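You operate a simulated robot arm through the tools that you are given. There is no shell and no other tool. Be economical: measure what you need, move in short steps, check, and stop when the job is done.

You run a simulated robot arm. Do the job below in one go: nothing can be reset, and whatever is moved stays where it is left.

## Task
Take the small carton from the top of the black table and put it on top of the blue tape pad there.

It is judged by the outcome, as a careful person would: the job done as asked, and still so three seconds after it is handed in. It fails if anything else is knocked over, pushed out of place, dropped, spilled or broken.

## Robot
A 7-joint arm with a two-finger parallel gripper, fixed in place. Base frame: the origin is at the foot of the arm, x ahead of it, y to its left, z up; the work surface is at about z = 0. Lengths are in mm, angles in rad, forces in N, time in s.
With the tool pointing down near the work surface it reaches from about 220 to 580 mm from the base axis. Its first joint turns from -1.152 to 1.152 rad. Payload 2.5 kg.
The tool frame sits at the grasp point between the pads (the TCP): z along the fingers, y along the line on which they close. The tips reach 23 mm beyond it. Largest opening 94 mm; finger width 38, thickness 10; the body of the gripper, 54 by 96 mm, starts 39 mm behind the TCP.
Orientation is told as [roll, pitch, yaw] about the base's x, y, z axes, in that order, counted from this pose: with the fingers straight down and closing along the base's y, the tool's x points along the base's -x, its y along +y and its z along -z.

## Interface
- The arm moves only by the tool arm_command. Its argument "motion" is a list of rows, each a list of 5 numbers: the shift along the tool's x, y, z in units of 200 mm (1.0 is 200 mm), then the turn about the tool's z in units of 120 degrees (1.0 is 120 degrees), then the closure, from 0 (fully open) to 1 (shut). In form: [[dx, dy, dz, yaw, hand], ...]. A call has 1 to 10 rows; each row is the pose to reach, as a shift and turn from the pose commanded when the call began, along the tool's axes at that moment. A call with a number of a shift or a turn outside -1 to 1 is refused whole. Rows are played at 5 a second. More than 50 mm and 0.15 rad between two rows, or a gripper value outside its range, and nothing of the call is played. A pose out of reach is approached as far as the arm can. The call stops where the force on the tool passes 40 N (or 10 N more than at its start, if that is more) or the arm is blocked; 0.2 s more then pass. The fingers move at their own pace (about 108 mm/s each) and stop on an object; they squeeze with about 41 N. The grip force told is the motor's: it shows also when the fingers shut on nothing. Time passes only in rows, and 0.2 s behind the last, so rows that repeat a pose let the fingers close. It gives the time, the measured TCP pose, the force on the tool (base axes), the opening and the grip force at its end, in the units of the frame above (readings bear some noise), and new pictures: "show" is both (left out), scene, wrist or none.
- Cameras (640 x 400 px; columns grow to the right, rows downward): "scene" is fixed at [113.7, -416.1, 521.3]; the picture's right is [0.83, -0.55, 0.00], its down [-0.42, -0.63, -0.65] and it looks along [0.36, 0.54, -0.76] (base axes); focal length 224 px, centre (320, 200). "wrist" rides on the gripper at [86, 16, -74] in the tool frame; the picture's right is [-0.18, 0.98, 0.00], its down [-0.58, -0.11, -0.81] and it looks along [-0.79, -0.15, 0.59] (tool axes); focal length 243 px, centre (320, 200). There is no depth. A picture from a camera that has moved, and an enlarged one, comes with that camera's place and axes in the base frame and with its lens.
- zoom(camera, box): a new picture of the part [left, top, right, bottom] of that camera's present view, enlarged. It takes no simulated time.
- hand_in(): hands the job in; it is judged then, once.

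Go step by step. Nothing tells you positions but the pictures and the camera data: compare them with the known pose of the tool, close in by small moves and look again before you grip or let go. The budget is 90 turns and 170 pictures, counting those below and the enlarged ones. Unless the task says otherwise, let go and move clear before handing in, and close with one line.

The tools are called after "Request:" as name(argument=value, ...) on one line, values as JSON. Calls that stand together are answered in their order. arm_command: Moves the arm, as the interface text tells. Its arguments: {"type":"object","properties":{"motion":{"type":"array","items":{"type":"array","items":{"type":"number"}}},"show":{"type":"string","enum":["both","scene","wrist","none"]}},"required":["motion"]} The other tools are called the same way: zoom (camera, box) takes an enlarged picture of a part of a camera's view; hand_in () hands the job in.

At the start:

```text
t: 0.0
ee_pos: [374.4, -130.8, 293.2]
tool_rot: [0.0, 0.0, 0.0]
contact_force: [-0.1, -0.7, 0.2]
opening: 93.9
grip_force: 0.0
```

scene: 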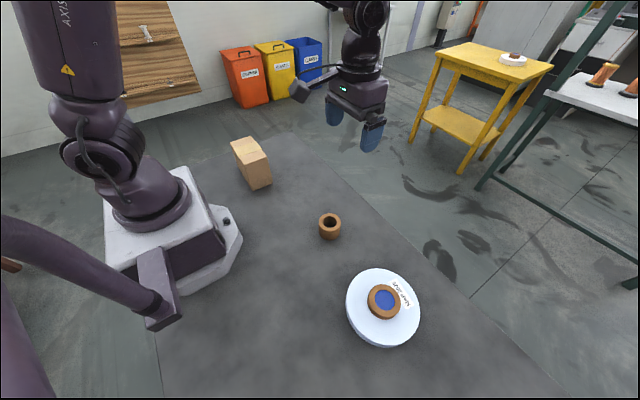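
wrist: 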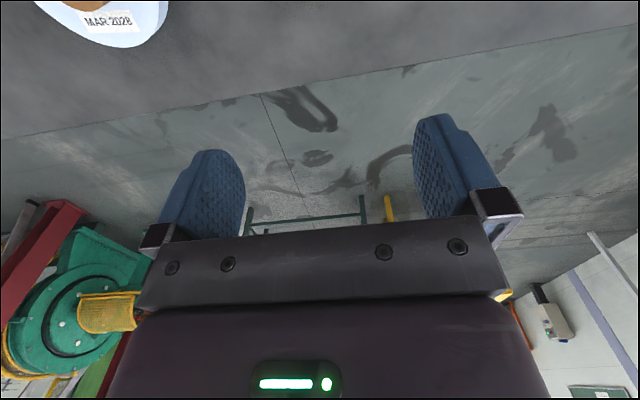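

I see a small carton on the dark table near (250,163), a small brown ring, and a white disc with a brown ring and blue centre. I'll zoom in to identify them.

Request:
zoom(camera="scene", box=[200, 120, 360, 250])

Request:
zoom(camera="scene", box=[310, 250, 450, 360])

```text
3.08 times, centred on (280, 185) of scene
camera zoom: at [113.7, -416.1, 521.3], right [0.83, -0.55, 0.0], down [-0.42, -0.63, -0.65], along [0.36, 0.54, -0.76], focal length 689 px, centre (443, 246)
```

zoom: 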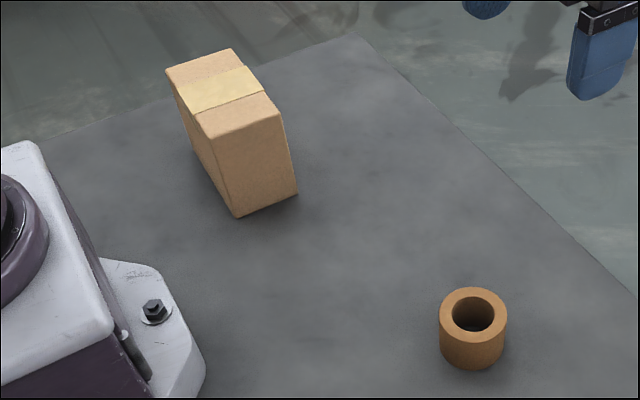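

```text
3.64 times, centred on (380, 305) of scene
camera zoom: at [113.7, -416.1, 521.3], right [0.83, -0.55, 0.0], down [-0.42, -0.63, -0.65], along [0.36, 0.54, -0.76], focal length 814 px, centre (102, -182)
```

zoom: 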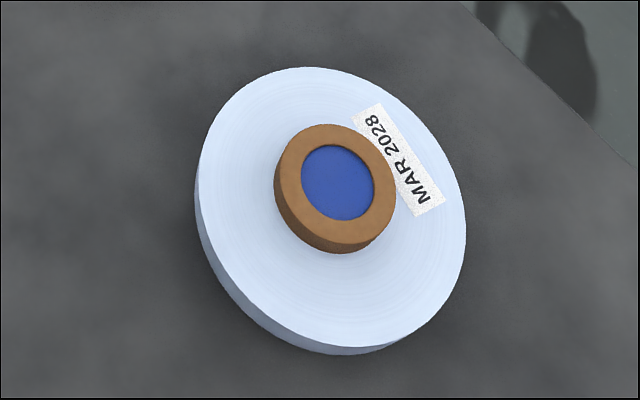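

The blue round may be the pad, or the pad may lie out of view. I'll turn the wrist camera toward -y and look at the distant similar item.

Request:
zoom(camera="scene", box=[480, 30, 640, 130])

Request:
arm_command(motion=[[0, 0, 0, 0.07, 0], [0, 0, 0, 0.14, 0], [0, 0, 0, 0.21, 0], [0, 0, 0, 0.28, 0], [0, 0, 0, 0.35, 0], [0, 0, 0, 0.42, 0], [0, 0, 0, 0.49, 0], [0, 0, 0, 0.56, 0], [0, 0, 0, 0.63, 0], [0, 0, 0, 0.7, 0]])

```text
4.00 times, centred on (560, 80) of scene
camera zoom: at [113.7, -416.1, 521.3], right [0.83, -0.55, 0.0], down [-0.42, -0.63, -0.65], along [0.36, 0.54, -0.76], focal length 896 px, centre (-640, 680)
```

zoom: 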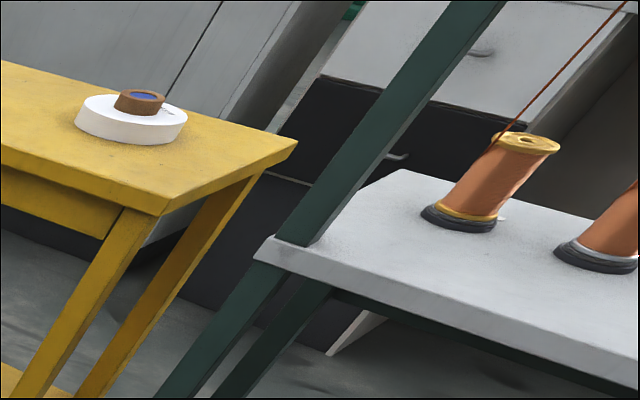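

```text
t: 2.2
ee_pos: [374.7, -129.9, 293.4]
tool_rot: [0.0, 0.0, -1.468]
contact_force: [-0.2, 0.1, 0.0]
opening: 93.7
grip_force: 0.0
camera wrist: at [381.7, -41.9, 367.8], right [1.0, -0.08, 0.0], down [-0.05, -0.59, 0.81], along [-0.07, -0.8, -0.59], focal length 243 px, centre (320, 200)
```

scene: 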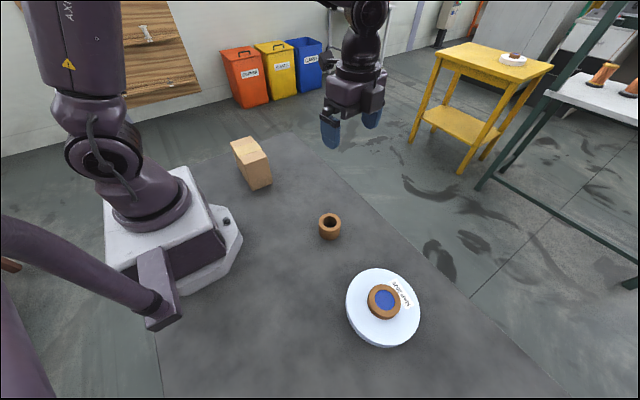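
wrist: 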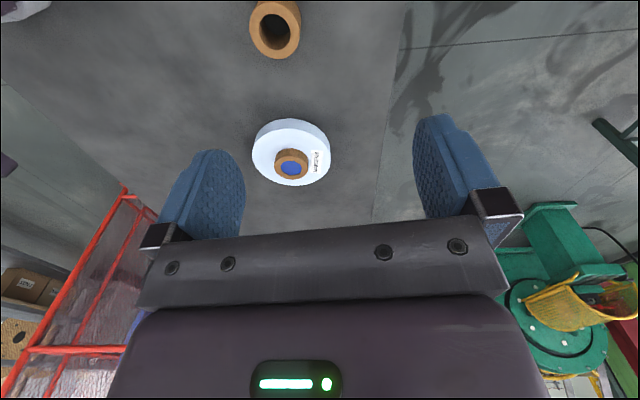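

No other blue pad is seen on the black table; the blue-centred piece on the white disc at about (288,-372) looks like the goal, with a twin on the yellow table. The carton I take to be at about (239,160), 70 x 120 x 110 mm; I move towards it and check the rest of the table on the way.

Request:
arm_command(motion=[[0.19, -0.065, 0, 0.02, 0], [0.38, -0.13, 0, 0.04, 0], [0.57, -0.195, 0, 0.06, 0], [0.75, -0.26, 0, 0.078, 0]], show="wrist")

```text
t: 3.2
ee_pos: [304.1, 14.7, 294.2]
tool_rot: [0.001, -0.001, -1.631]
contact_force: [0.6, -0.2, -0.5]
opening: 93.9
grip_force: 0.0
camera wrist: at [326.7, 100.6, 369.1], right [0.97, -0.24, 0.0], down [-0.14, -0.57, 0.81], along [-0.2, -0.78, -0.59], focal length 243 px, centre (320, 200)
```

wrist: 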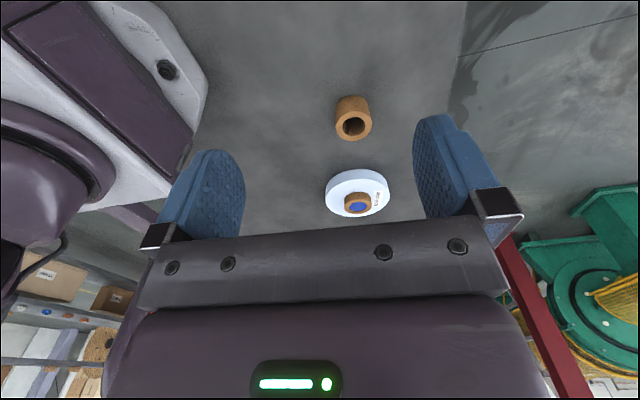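

The table in this view holds nothing else blue. I go on to above the carton.

Request:
arm_command(motion=[[0.176, -0.092, 0, 0, 0], [0.352, -0.184, 0, 0, 0], [0.528, -0.276, 0, 0, 0], [0.704, -0.368, 0, 0, 0], [0.704, -0.368, 0.2, 0, 0], [0.704, -0.368, 0.4, 0, 0], [0.704, -0.368, 0.45, 0, 0]])

```text
t: 4.8
ee_pos: [239.2, 157.7, 201.8]
tool_rot: [0.0, 0.0, -1.629]
contact_force: [0.0, -1.3, -0.8]
opening: 93.7
grip_force: 0.0
camera wrist: at [260.9, 245.1, 277.7], right [0.97, -0.24, 0.0], down [-0.14, -0.57, 0.81], along [-0.19, -0.78, -0.59], focal length 243 px, centre (320, 200)
```

scene: 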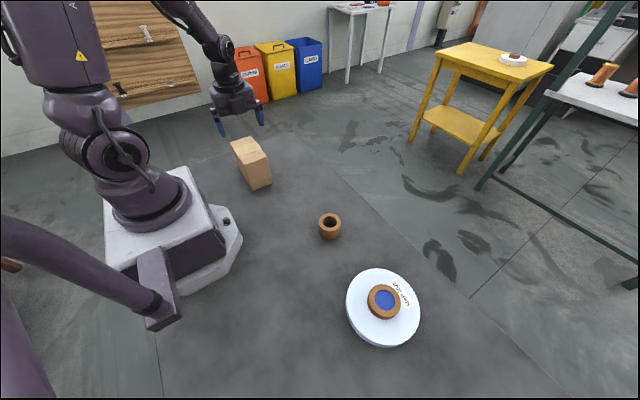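
wrist: 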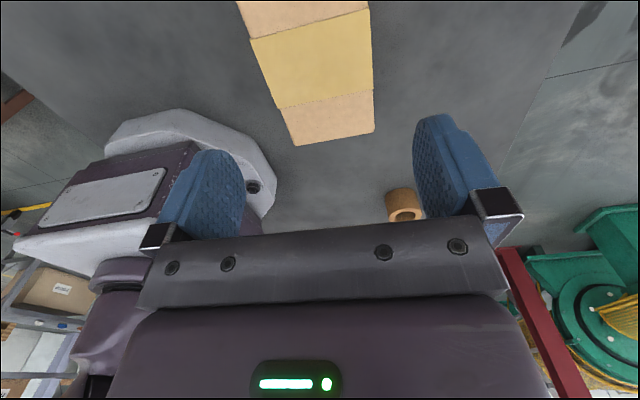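

The carton sits well between the fingers in x (about 206–276), near face at y≈108. I zoom to settle its far edge and height.

Request:
zoom(camera="scene", box=[200, 80, 296, 200])

Request:
zoom(camera="wrist", box=[200, 0, 440, 150])

```text
3.33 times, centred on (248, 140) of scene
camera zoom: at [113.7, -416.0, 521.3], right [0.83, -0.55, 0.0], down [-0.42, -0.63, -0.65], along [0.36, 0.54, -0.76], focal length 747 px, centre (560, 400)
```

zoom: 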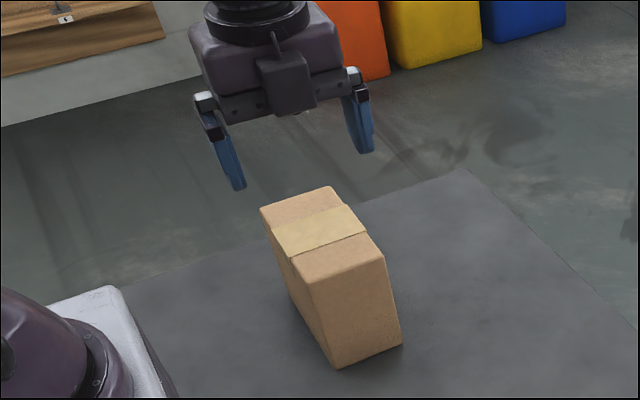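

```text
2.67 times, centred on (320, 75) of wrist
camera zoom: at [260.9, 245.1, 277.7], right [0.97, -0.24, 0.0], down [-0.14, -0.57, 0.81], along [-0.19, -0.78, -0.59], focal length 647 px, centre (320, 533)
```

zoom: 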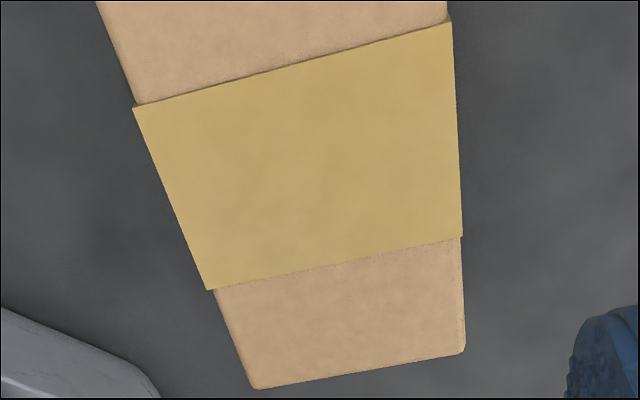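

Carton: x 206–275, y 105–230, height about 105. I shift 10 mm in y and descend to z≈75 around it.

Request:
arm_command(motion=[[0.05, 0.005, 0, 0, 0], [0.05, 0.005, 0.15, 0, 0], [0.05, 0.005, 0.3, 0, 0], [0.05, 0.005, 0.4, 0, 0]])

```text
t: 5.8
ee_pos: [240.7, 169.7, 123.9]
tool_rot: [0.001, 0.001, -1.627]
contact_force: [0.6, 0.1, -1.0]
opening: 94.1
grip_force: 0.0
camera wrist: at [261.8, 256.0, 198.0], right [0.97, -0.24, 0.0], down [-0.14, -0.57, 0.81], along [-0.19, -0.78, -0.59], focal length 243 px, centre (320, 200)
```

scene: 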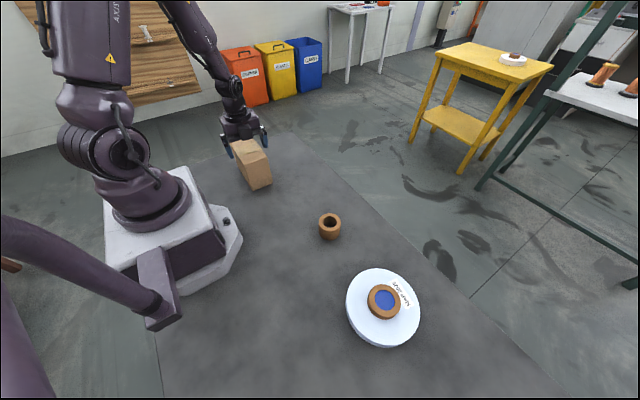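
wrist: 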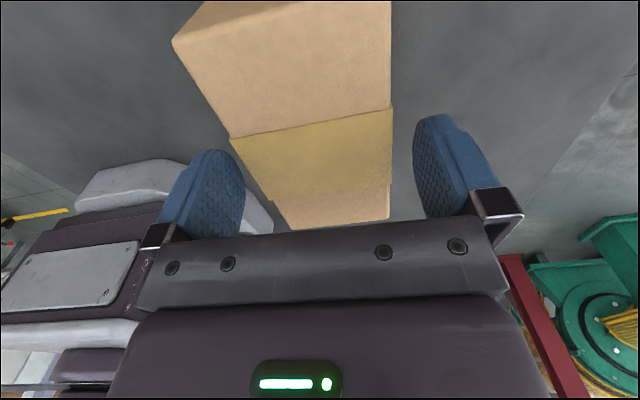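

The fingers straddle the carton with about 8–10 mm clear each side. I descend to z≈75.

Request:
arm_command(motion=[[0, 0, 0.08, 0, 0], [0, 0, 0.16, 0, 0], [0, 0, 0.245, 0, 0]])

```text
t: 6.6
ee_pos: [239.9, 169.0, 74.2]
tool_rot: [-0.001, -0.002, -1.627]
contact_force: [0.1, 0.4, 0.0]
opening: 93.9
grip_force: 0.1
camera wrist: at [261.5, 254.9, 148.4], right [0.97, -0.24, 0.0], down [-0.14, -0.57, 0.81], along [-0.19, -0.78, -0.59], focal length 243 px, centre (320, 200)
```

scene: 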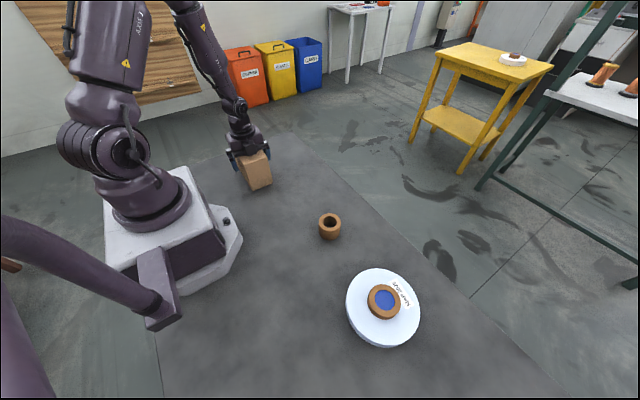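
wrist: 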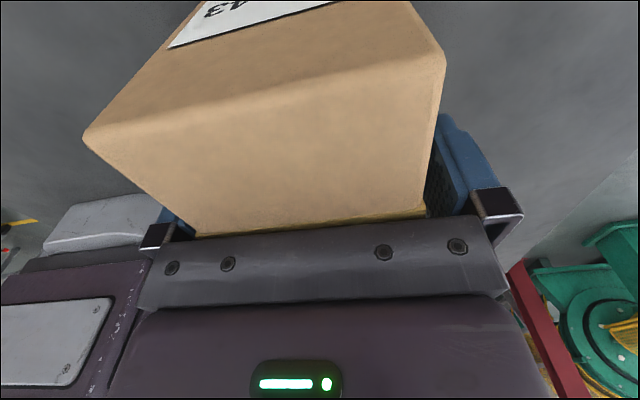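

The fingers are either side of the carton and nothing touches. I close the hand.

Request:
arm_command(motion=[[0, 0, 0, 0, 0.15], [0, 0, 0, 0, 0.25], [0, 0, 0, 0, 0.4], [0, 0, 0, 0, 0.4]], show="wrist")

```text
t: 7.6
ee_pos: [239.7, 168.7, 73.2]
tool_rot: [0.001, 0.0, -1.629]
contact_force: [-2.2, 0.1, 0.1]
opening: 72.8
grip_force: 41.1
camera wrist: at [261.2, 254.9, 148.4], right [0.97, -0.24, 0.0], down [-0.14, -0.57, 0.81], along [-0.19, -0.78, -0.59], focal length 243 px, centre (320, 200)
```

wrist: 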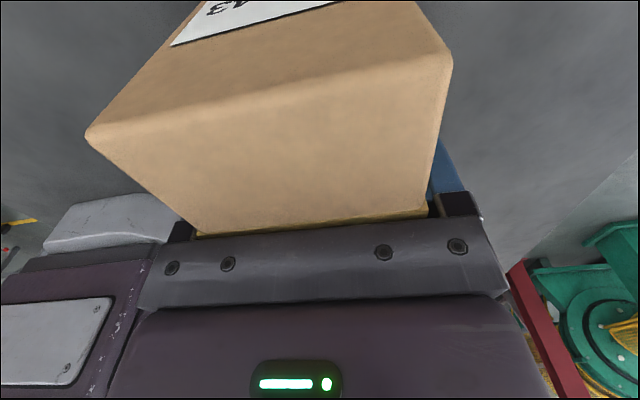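

The carton is gripped at 72.8 mm wide. I lift it straight up.

Request:
arm_command(motion=[[0, 0, -0.05, 0, 0.4], [0, 0, -0.2, 0, 0.4], [0, 0, -0.4, 0, 0.4], [0, 0, -0.6, 0, 0.4], [0, 0, -0.8, 0, 0.4]])

```text
t: 8.8
ee_pos: [240.8, 165.2, 235.8]
tool_rot: [0.001, 0.002, -1.628]
contact_force: [-0.2, -1.4, 0.0]
opening: 56.4
grip_force: 0.0
camera wrist: at [261.4, 251.3, 311.7], right [0.97, -0.24, 0.0], down [-0.14, -0.57, 0.81], along [-0.19, -0.78, -0.59], focal length 243 px, centre (320, 200)
```

scene: 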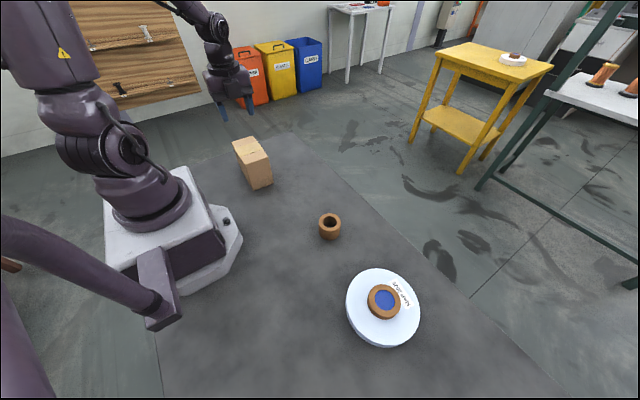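
wrist: 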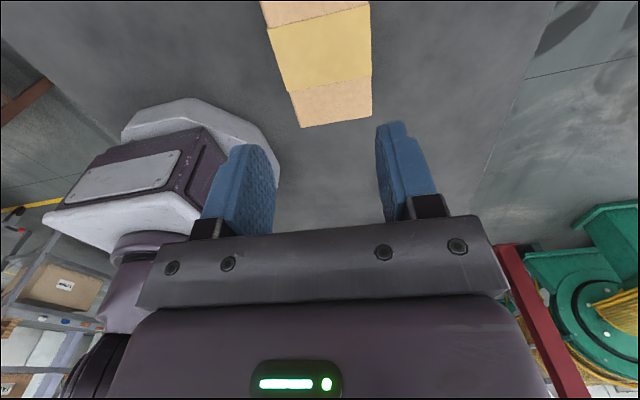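

The carton slipped out of the grip during the lift and stands about where it was. I look closely before trying again.

Request:
zoom(camera="scene", box=[220, 125, 284, 200])

Request:
zoom(camera="wrist", box=[220, 0, 420, 140])

```text
5.33 times, centred on (252, 162) of scene
camera zoom: at [113.7, -416.0, 521.3], right [0.83, -0.55, 0.0], down [-0.42, -0.63, -0.65], along [0.36, 0.54, -0.76], focal length 1194 px, centre (683, 400)
```

zoom: 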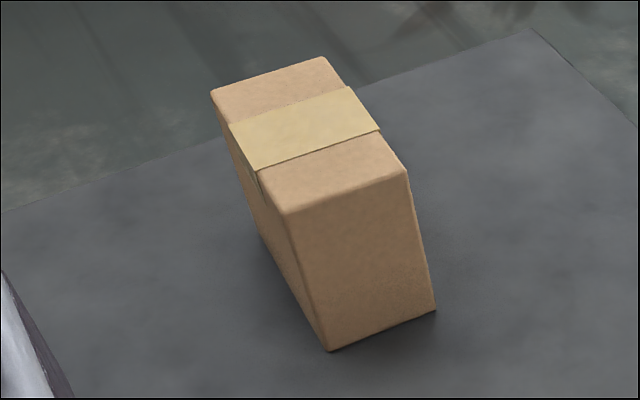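

```text
2.86 times, centred on (320, 70) of wrist
camera zoom: at [261.4, 251.3, 311.7], right [0.97, -0.24, 0.0], down [-0.14, -0.57, 0.81], along [-0.19, -0.78, -0.59], focal length 693 px, centre (320, 571)
```

zoom: 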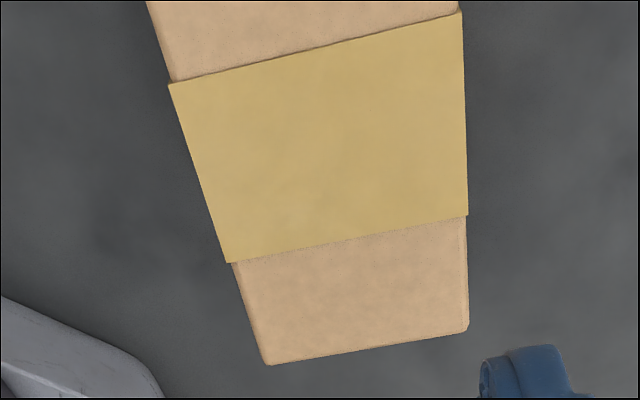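

The carton still stands, shifted only a millimetre or two; it was likely a slip from a fast lift or a slick tape strip. I reopen, go down again a little deeper and will lift slowly.

Request:
arm_command(motion=[[0, 0, 0, 0, 0], [0.01, 0, 0, 0, 0], [0.01, 0, 0.2, 0, 0], [0.01, 0, 0.4, 0, 0], [0.01, 0, 0.52, 0, 0], [0.01, 0, 0.64, 0, 0], [0.01, 0, 0.74, 0, 0], [0.01, 0, 0.8, 0, 0], [0.01, 0, 0.82, 0, 0]])

```text
t: 10.8
ee_pos: [241.8, 170.3, 71.0]
tool_rot: [0.0, 0.0, -1.629]
contact_force: [-9.2, -3.7, 28.3]
opening: 94.0
grip_force: 0.3
camera wrist: at [263.3, 255.3, 145.7], right [0.97, -0.24, 0.0], down [-0.14, -0.57, 0.81], along [-0.19, -0.78, -0.59], focal length 243 px, centre (320, 200)
```

scene: 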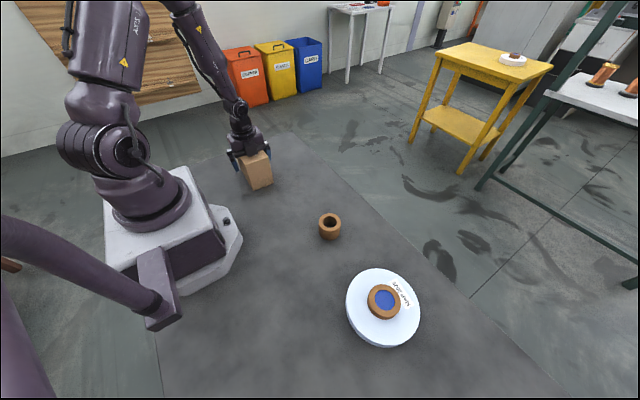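
wrist: 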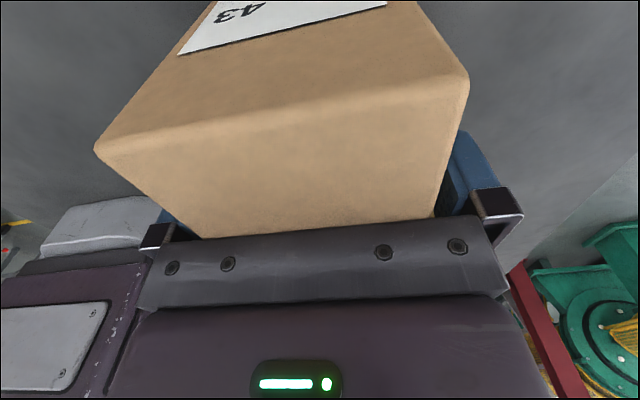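

The palm just touches the carton's top (so it is 110 mm tall). I back off 3 mm and grip with full closure.

Request:
arm_command(motion=[[0, 0, -0.015, 0, 0], [0, 0, -0.015, 0, 0.15], [0, 0, -0.015, 0, 0.3], [0, 0, -0.015, 0, 1], [0, 0, -0.015, 0, 1], [0, 0, -0.015, 0, 1]], show="none")

Request:
arm_command(motion=[[0, 0, -0.01, 0, 1], [0, 0, -0.02, 0, 1], [0, 0, -0.03, 0, 1], [0, 0, -0.04, 0, 1], [0, 0, -0.05, 0, 1], [0, 0, -0.06, 0, 1]])

```text
t: 12.2
ee_pos: [243.0, 169.5, 72.8]
tool_rot: [0.001, -0.001, -1.627]
contact_force: [0.0, 0.1, 0.3]
opening: 71.9
grip_force: 41.1
```

```text
t: 13.6
ee_pos: [244.2, 168.2, 85.9]
tool_rot: [0.0, 0.0, -1.629]
contact_force: [-0.7, -0.1, -4.2]
opening: 72.1
grip_force: 41.0
camera wrist: at [264.4, 254.5, 159.8], right [0.97, -0.24, 0.0], down [-0.14, -0.57, 0.81], along [-0.19, -0.78, -0.59], focal length 243 px, centre (320, 200)
```

scene: 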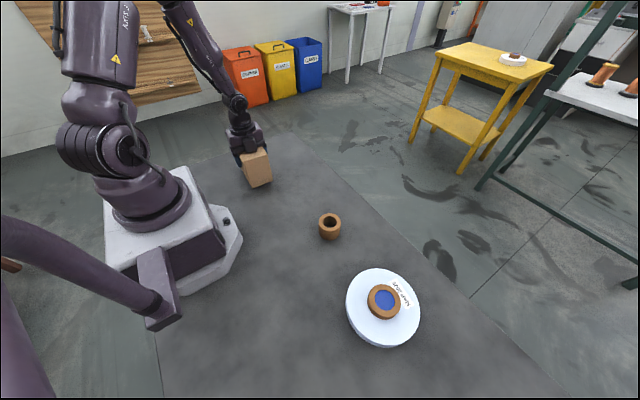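
wrist: 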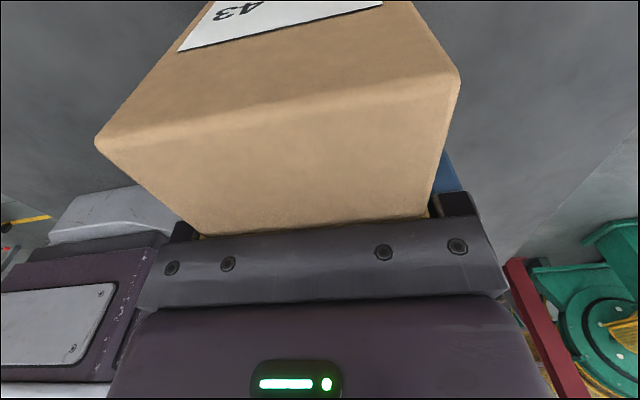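

The carton seems to be rising, with 4 N of weight shown. I check whether it's clear of the table and not slipping, lifting slowly on.

Request:
arm_command(motion=[[0, 0, -0.01, 0, 1], [0, 0, -0.02, 0, 1], [0, 0, -0.03, 0, 1], [0, 0, -0.04, 0, 1], [0, 0, -0.055, 0, 1], [0, 0, -0.07, 0, 1], [0, 0, -0.085, 0, 1], [0, 0, -0.1, 0, 1]], show="wrist")

Request:
zoom(camera="scene", box=[210, 80, 306, 200])

```text
t: 15.4
ee_pos: [242.8, 170.5, 104.7]
tool_rot: [0.0, 0.0, -1.628]
contact_force: [-0.1, 0.2, -3.5]
opening: 72.1
grip_force: 40.5
camera wrist: at [264.2, 255.4, 179.9], right [0.97, -0.24, 0.0], down [-0.14, -0.57, 0.81], along [-0.19, -0.78, -0.59], focal length 243 px, centre (320, 200)
```

wrist: 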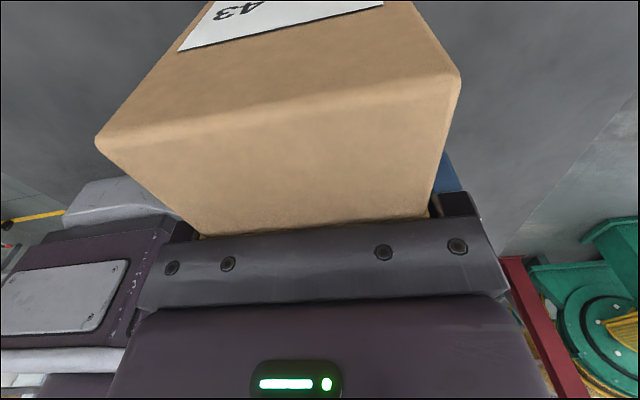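

```text
3.33 times, centred on (258, 140) of scene
camera zoom: at [113.7, -416.0, 521.3], right [0.83, -0.55, 0.0], down [-0.42, -0.63, -0.65], along [0.36, 0.54, -0.76], focal length 747 px, centre (527, 400)
```

zoom: 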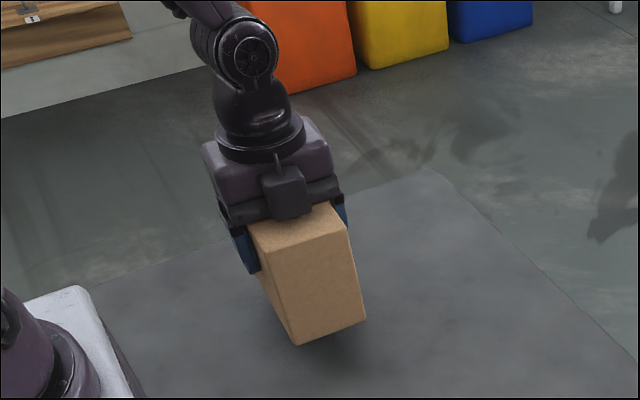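

The carton is firmly held and clear of the table, its bottom about 72 mm below the TCP. I raise it gently to z≈215 before carrying.

Request:
arm_command(motion=[[0, 0, -0.02, 0, 1], [0, 0, -0.06, 0, 1], [0, 0, -0.12, 0, 1], [0, 0, -0.19, 0, 1], [0, 0, -0.27, 0, 1], [0, 0, -0.35, 0, 1], [0, 0, -0.43, 0, 1], [0, 0, -0.49, 0, 1], [0, 0, -0.53, 0, 1], [0, 0, -0.55, 0, 1]], show="wrist")

```text
t: 17.6
ee_pos: [243.9, 169.5, 215.9]
tool_rot: [0.001, 0.001, -1.63]
contact_force: [0.0, 0.2, -5.0]
opening: 71.8
grip_force: 40.9
camera wrist: at [264.4, 255.3, 290.0], right [0.97, -0.24, 0.0], down [-0.14, -0.57, 0.81], along [-0.19, -0.78, -0.59], focal length 243 px, centre (320, 200)
```

wrist: 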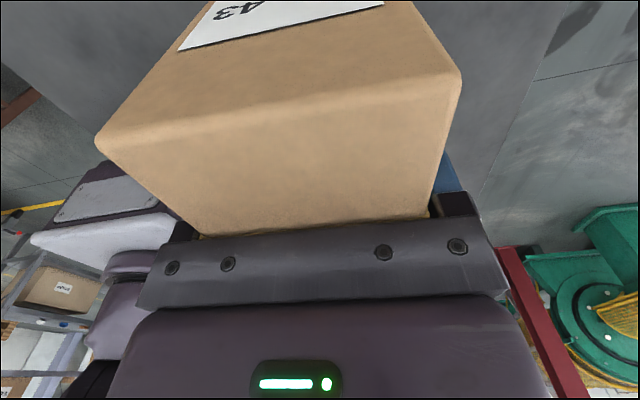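

No slip. I carry it toward -y in gentle steps.

Request:
arm_command(motion=[[-0.03, 0.005, 0, 0, 1], [-0.1, 0.016, 0, 0, 1], [-0.2, 0.032, 0, 0, 1], [-0.31, 0.05, 0, 0, 1], [-0.43, 0.07, 0, 0, 1], [-0.55, 0.089, 0, 0, 1], [-0.67, 0.109, 0, 0, 1], [-0.78, 0.127, 0, 0, 1], [-0.86, 0.14, 0, 0, 1], [-0.9, 0.146, 0, 0, 1]], show="none")

Request:
arm_command(motion=[[-0.03, 0.005, 0, 0, 1], [-0.1, 0.016, 0, 0, 1], [-0.2, 0.032, 0, 0, 1], [-0.31, 0.05, 0, 0, 1], [-0.43, 0.07, 0, 0, 1], [-0.55, 0.089, 0, 0, 1], [-0.67, 0.109, 0, 0, 1], [-0.78, 0.127, 0, 0, 1], [-0.86, 0.14, 0, 0, 1], [-0.9, 0.146, 0, 0, 1]])

```text
t: 19.8
ee_pos: [262.1, -11.6, 213.8]
tool_rot: [0.001, -0.001, -1.628]
contact_force: [-0.2, 0.4, -3.9]
opening: 72.3
grip_force: 41.6
```

```text
t: 22.0
ee_pos: [280.1, -192.6, 213.7]
tool_rot: [0.0, 0.001, -1.628]
contact_force: [-0.8, -0.2, -4.4]
opening: 71.8
grip_force: 41.0
camera wrist: at [301.7, -106.3, 288.4], right [0.97, -0.24, 0.0], down [-0.14, -0.57, 0.81], along [-0.19, -0.78, -0.59], focal length 243 px, centre (320, 200)
```

scene: 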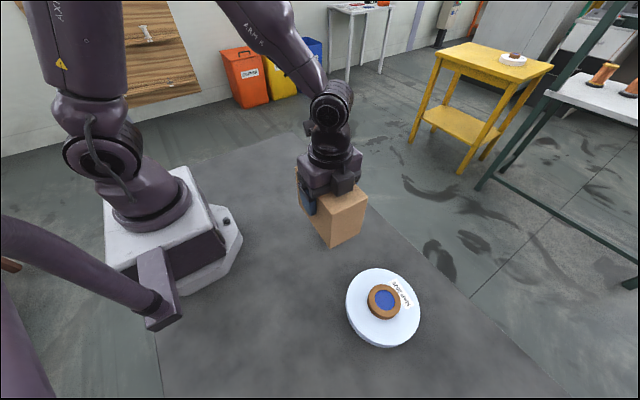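
wrist: 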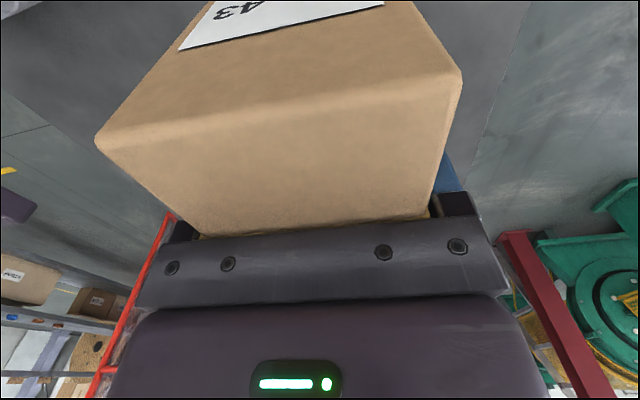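

Held steadily. I continue the last leg to above the blue pad at about (299,-371).

Request:
arm_command(motion=[[-0.03, 0.005, 0, 0, 1], [-0.1, 0.016, 0, 0, 1], [-0.2, 0.032, 0, 0, 1], [-0.31, 0.05, 0, 0, 1], [-0.43, 0.07, 0, 0, 1], [-0.55, 0.089, 0, 0, 1], [-0.67, 0.109, 0, 0, 1], [-0.78, 0.127, 0, 0, 1], [-0.85, 0.14, 0, 0, 1], [-0.885, 0.146, 0, 0, 1]])

```text
t: 24.2
ee_pos: [299.1, -372.7, 211.5]
tool_rot: [-0.001, 0.002, -1.626]
contact_force: [0.7, 0.5, -4.7]
opening: 71.7
grip_force: 40.9
camera wrist: at [319.3, -286.8, 286.6], right [0.97, -0.24, 0.0], down [-0.14, -0.57, 0.81], along [-0.19, -0.78, -0.59], focal length 243 px, centre (320, 200)
```

scene: 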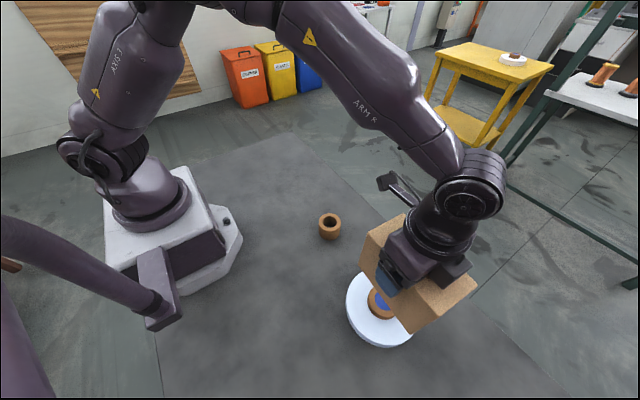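
wrist: 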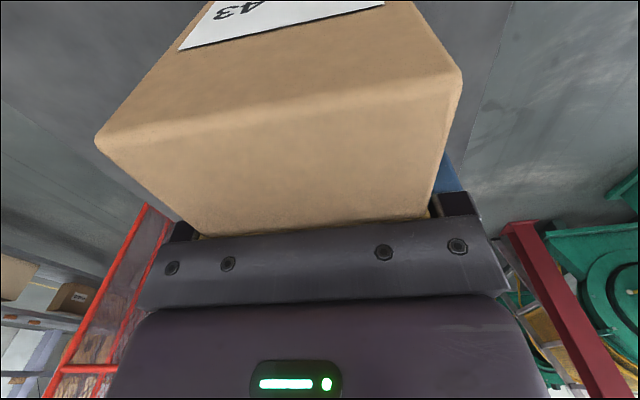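

The carton is above the pad. I lower to leave roughly 15–20 mm gap, then check alignment.

Request:
arm_command(motion=[[0, 0, 0.03, 0, 1], [0, 0, 0.09, 0, 1], [0, 0, 0.16, 0, 1], [0, 0, 0.23, 0, 1], [0, 0, 0.3, 0, 1], [0, 0, 0.34, 0, 1], [0, 0, 0.36, 0, 1]], show="none")

Request:
zoom(camera="scene", box=[310, 190, 490, 370])

```text
t: 25.8
ee_pos: [300.4, -371.6, 140.7]
tool_rot: [-0.001, 0.0, -1.628]
contact_force: [0.2, 0.4, -4.6]
opening: 72.1
grip_force: 41.1
```

```text
2.22 times, centred on (400, 280) of scene
camera zoom: at [113.7, -416.1, 521.3], right [0.83, -0.55, 0.0], down [-0.42, -0.63, -0.65], along [0.36, 0.54, -0.76], focal length 498 px, centre (142, 22)
```

zoom: 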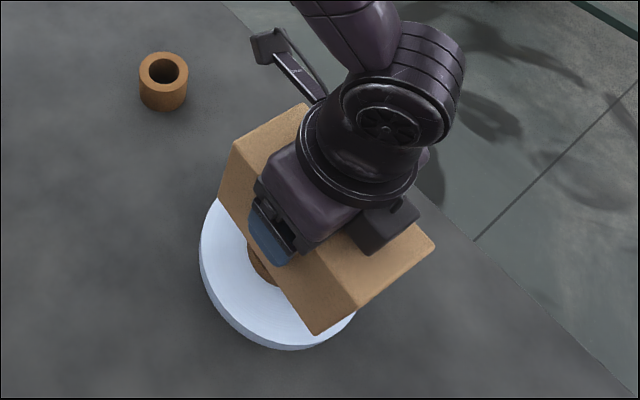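

The carton's underside spans roughly y -435 to -307, x 267 to 337, centred on the pad. I lower gently until contact.

Request:
arm_command(motion=[[0, 0, 0.02, 0, 1], [0, 0, 0.04, 0, 1], [0, 0, 0.06, 0, 1], [0, 0, 0.075, 0, 1]], show="none")

Request:
zoom(camera="scene", box=[330, 240, 430, 360])

```text
t: 26.8
ee_pos: [299.7, -372.0, 126.7]
tool_rot: [-0.001, -0.001, -1.629]
contact_force: [0.8, -0.4, -4.5]
opening: 71.8
grip_force: 41.3
```

```text
3.33 times, centred on (380, 300) of scene
camera zoom: at [113.7, -416.1, 521.3], right [0.83, -0.55, 0.0], down [-0.42, -0.63, -0.65], along [0.36, 0.54, -0.76], focal length 747 px, centre (120, -133)
```

zoom: 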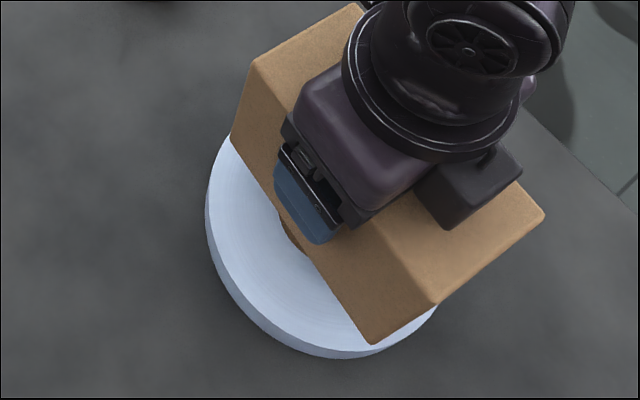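

Still not in contact (bottom about 54 mm). I go down in 1–2 mm steps watching the force.

Request:
arm_command(motion=[[0, 0, 0.008, 0, 1], [0, 0, 0.016, 0, 1], [0, 0, 0.024, 0, 1]], show="none")

```text
t: 27.6
ee_pos: [299.3, -373.0, 123.0]
tool_rot: [-0.001, 0.0, -1.629]
contact_force: [-0.5, 2.7, 1.1]
opening: 71.9
grip_force: 41.5
```

Contact has begun (the weight has gone off the tool). One more millimetre to seat it.

Request:
arm_command(motion=[[0, 0, 0.003, 0, 1], [0, 0, 0.006, 0, 1]], show="none")

Request:
zoom(camera="scene", box=[330, 240, 430, 360])

```text
t: 28.2
ee_pos: [298.9, -371.6, 122.8]
tool_rot: [0.002, 0.0, -1.63]
contact_force: [-6.6, 4.4, 23.2]
opening: 71.7
grip_force: 40.9
```

```text
3.33 times, centred on (380, 300) of scene
camera zoom: at [113.6, -416.0, 521.4], right [0.83, -0.55, 0.0], down [-0.42, -0.63, -0.65], along [0.36, 0.54, -0.76], focal length 747 px, centre (120, -133)
```

zoom: 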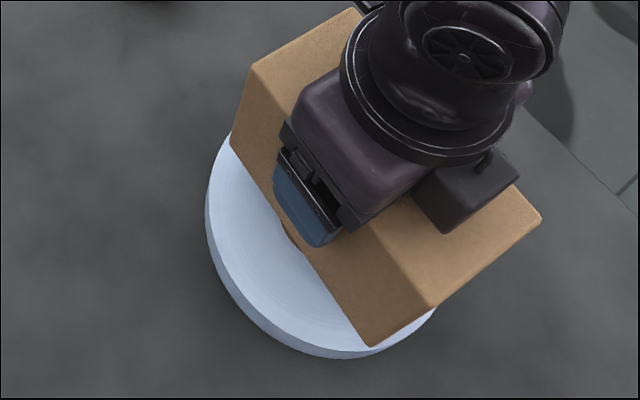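

The carton is seated firmly. I relax the push slightly and open the hand gradually.

Request:
arm_command(motion=[[0, 0, -0.003, 0, 1], [0, 0, -0.003, 0, 0.24], [0, 0, -0.003, 0, 0.22], [0, 0, -0.003, 0, 0.18], [0, 0, -0.003, 0, 0.1], [0, 0, -0.003, 0, 0], [0, 0, -0.003, 0, 0]])

```text
t: 29.8
ee_pos: [299.5, -371.2, 121.4]
tool_rot: [0.001, 0.003, -1.628]
contact_force: [0.8, 0.1, 0.6]
opening: 94.1
grip_force: 0.1
camera wrist: at [320.5, -285.1, 195.9], right [0.97, -0.24, 0.0], down [-0.14, -0.57, 0.81], along [-0.19, -0.78, -0.59], focal length 243 px, centre (320, 200)
```

scene: 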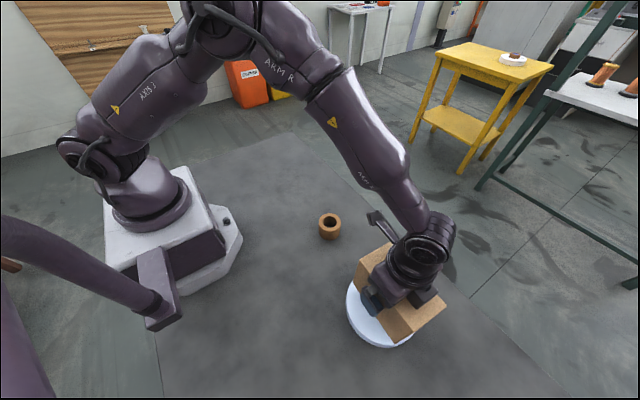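
wrist: 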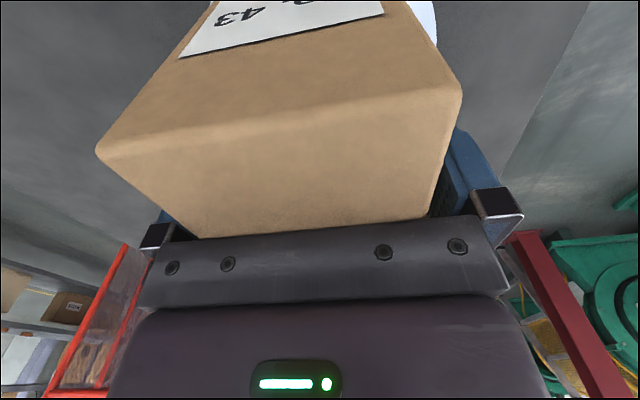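

Released and the carton stands still. I raise the hand straight up slowly, then move away.

Request:
arm_command(motion=[[0, 0, -0.03, 0, 0], [0, 0, -0.1, 0, 0], [0, 0, -0.2, 0, 0], [0, 0, -0.35, 0, 0], [0, 0, -0.5, 0, 0], [0, 0, -0.65, 0, 0]], show="wrist")

Request:
arm_command(motion=[[0.2, 0, 0, 0, 0], [0.4, 0, 0, 0, 0], [0.6, 0, 0, 0, 0], [0.8, 0, 0, 0, 0], [1, 0, 0, 0, 0], [1, 0, 0, 0, 0], [1, 0, 0, 0, 0]])

Request:
zoom(camera="scene", box=[310, 220, 470, 370])

```text
t: 31.2
ee_pos: [297.8, -372.5, 252.0]
tool_rot: [-0.001, 0.0, -1.628]
contact_force: [-1.3, -0.4, -0.5]
opening: 93.9
grip_force: 0.0
camera wrist: at [319.7, -286.5, 328.1], right [0.97, -0.24, 0.0], down [-0.14, -0.57, 0.81], along [-0.19, -0.78, -0.59], focal length 243 px, centre (320, 200)
```

wrist: 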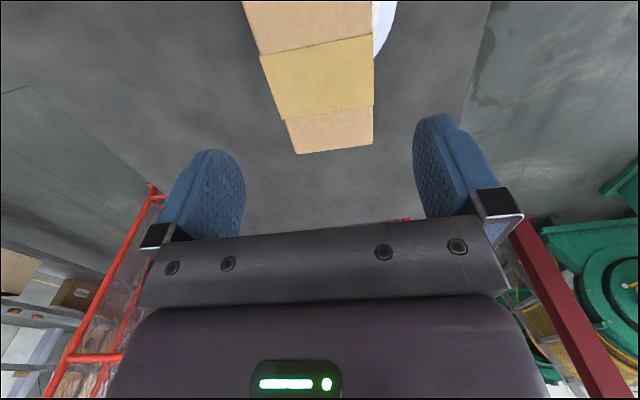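

```text
t: 32.8
ee_pos: [311.8, -175.6, 252.0]
tool_rot: [0.0, 0.0, -1.628]
contact_force: [0.9, -0.1, 0.3]
opening: 93.9
grip_force: 0.0
camera wrist: at [333.7, -89.6, 326.8], right [0.97, -0.24, 0.0], down [-0.14, -0.57, 0.81], along [-0.19, -0.78, -0.59], focal length 243 px, centre (320, 200)
```

scene: 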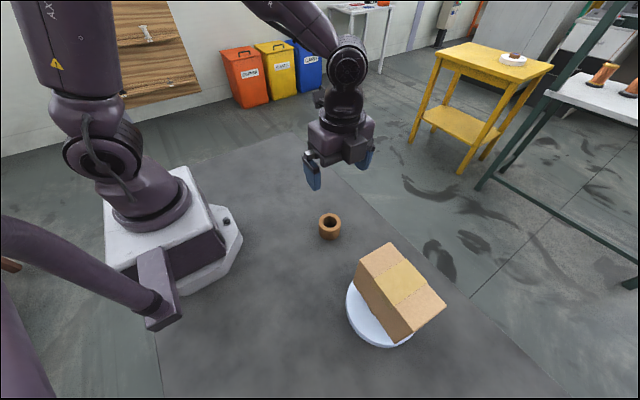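
wrist: 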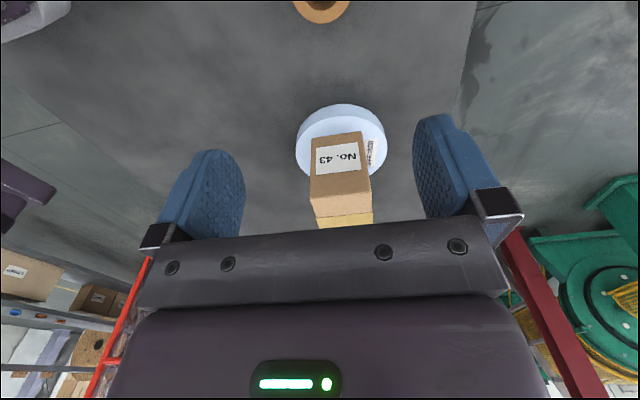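

```text
2.67 times, centred on (390, 295) of scene
camera zoom: at [113.7, -416.0, 521.3], right [0.83, -0.55, 0.0], down [-0.42, -0.63, -0.65], along [0.36, 0.54, -0.76], focal length 597 px, centre (133, -53)
```

zoom: 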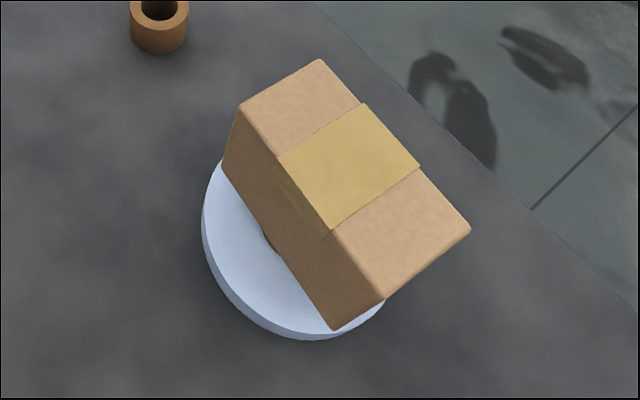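

The carton stands upright and level, centred on the blue pad. The disc and ring have not moved and the hand is clear, so I hand in.

Request:
hand_in()

```text
The job is handed in.
```

The carton is standing on the blue-centred pad on the white disc on the black table, nothing else was moved, and the job is handed in. It slipped from the grip on the first lift but stayed upright; the second, slower lift held. I took that piece to be the "blue tape pad" because I saw no other blue item on the table.
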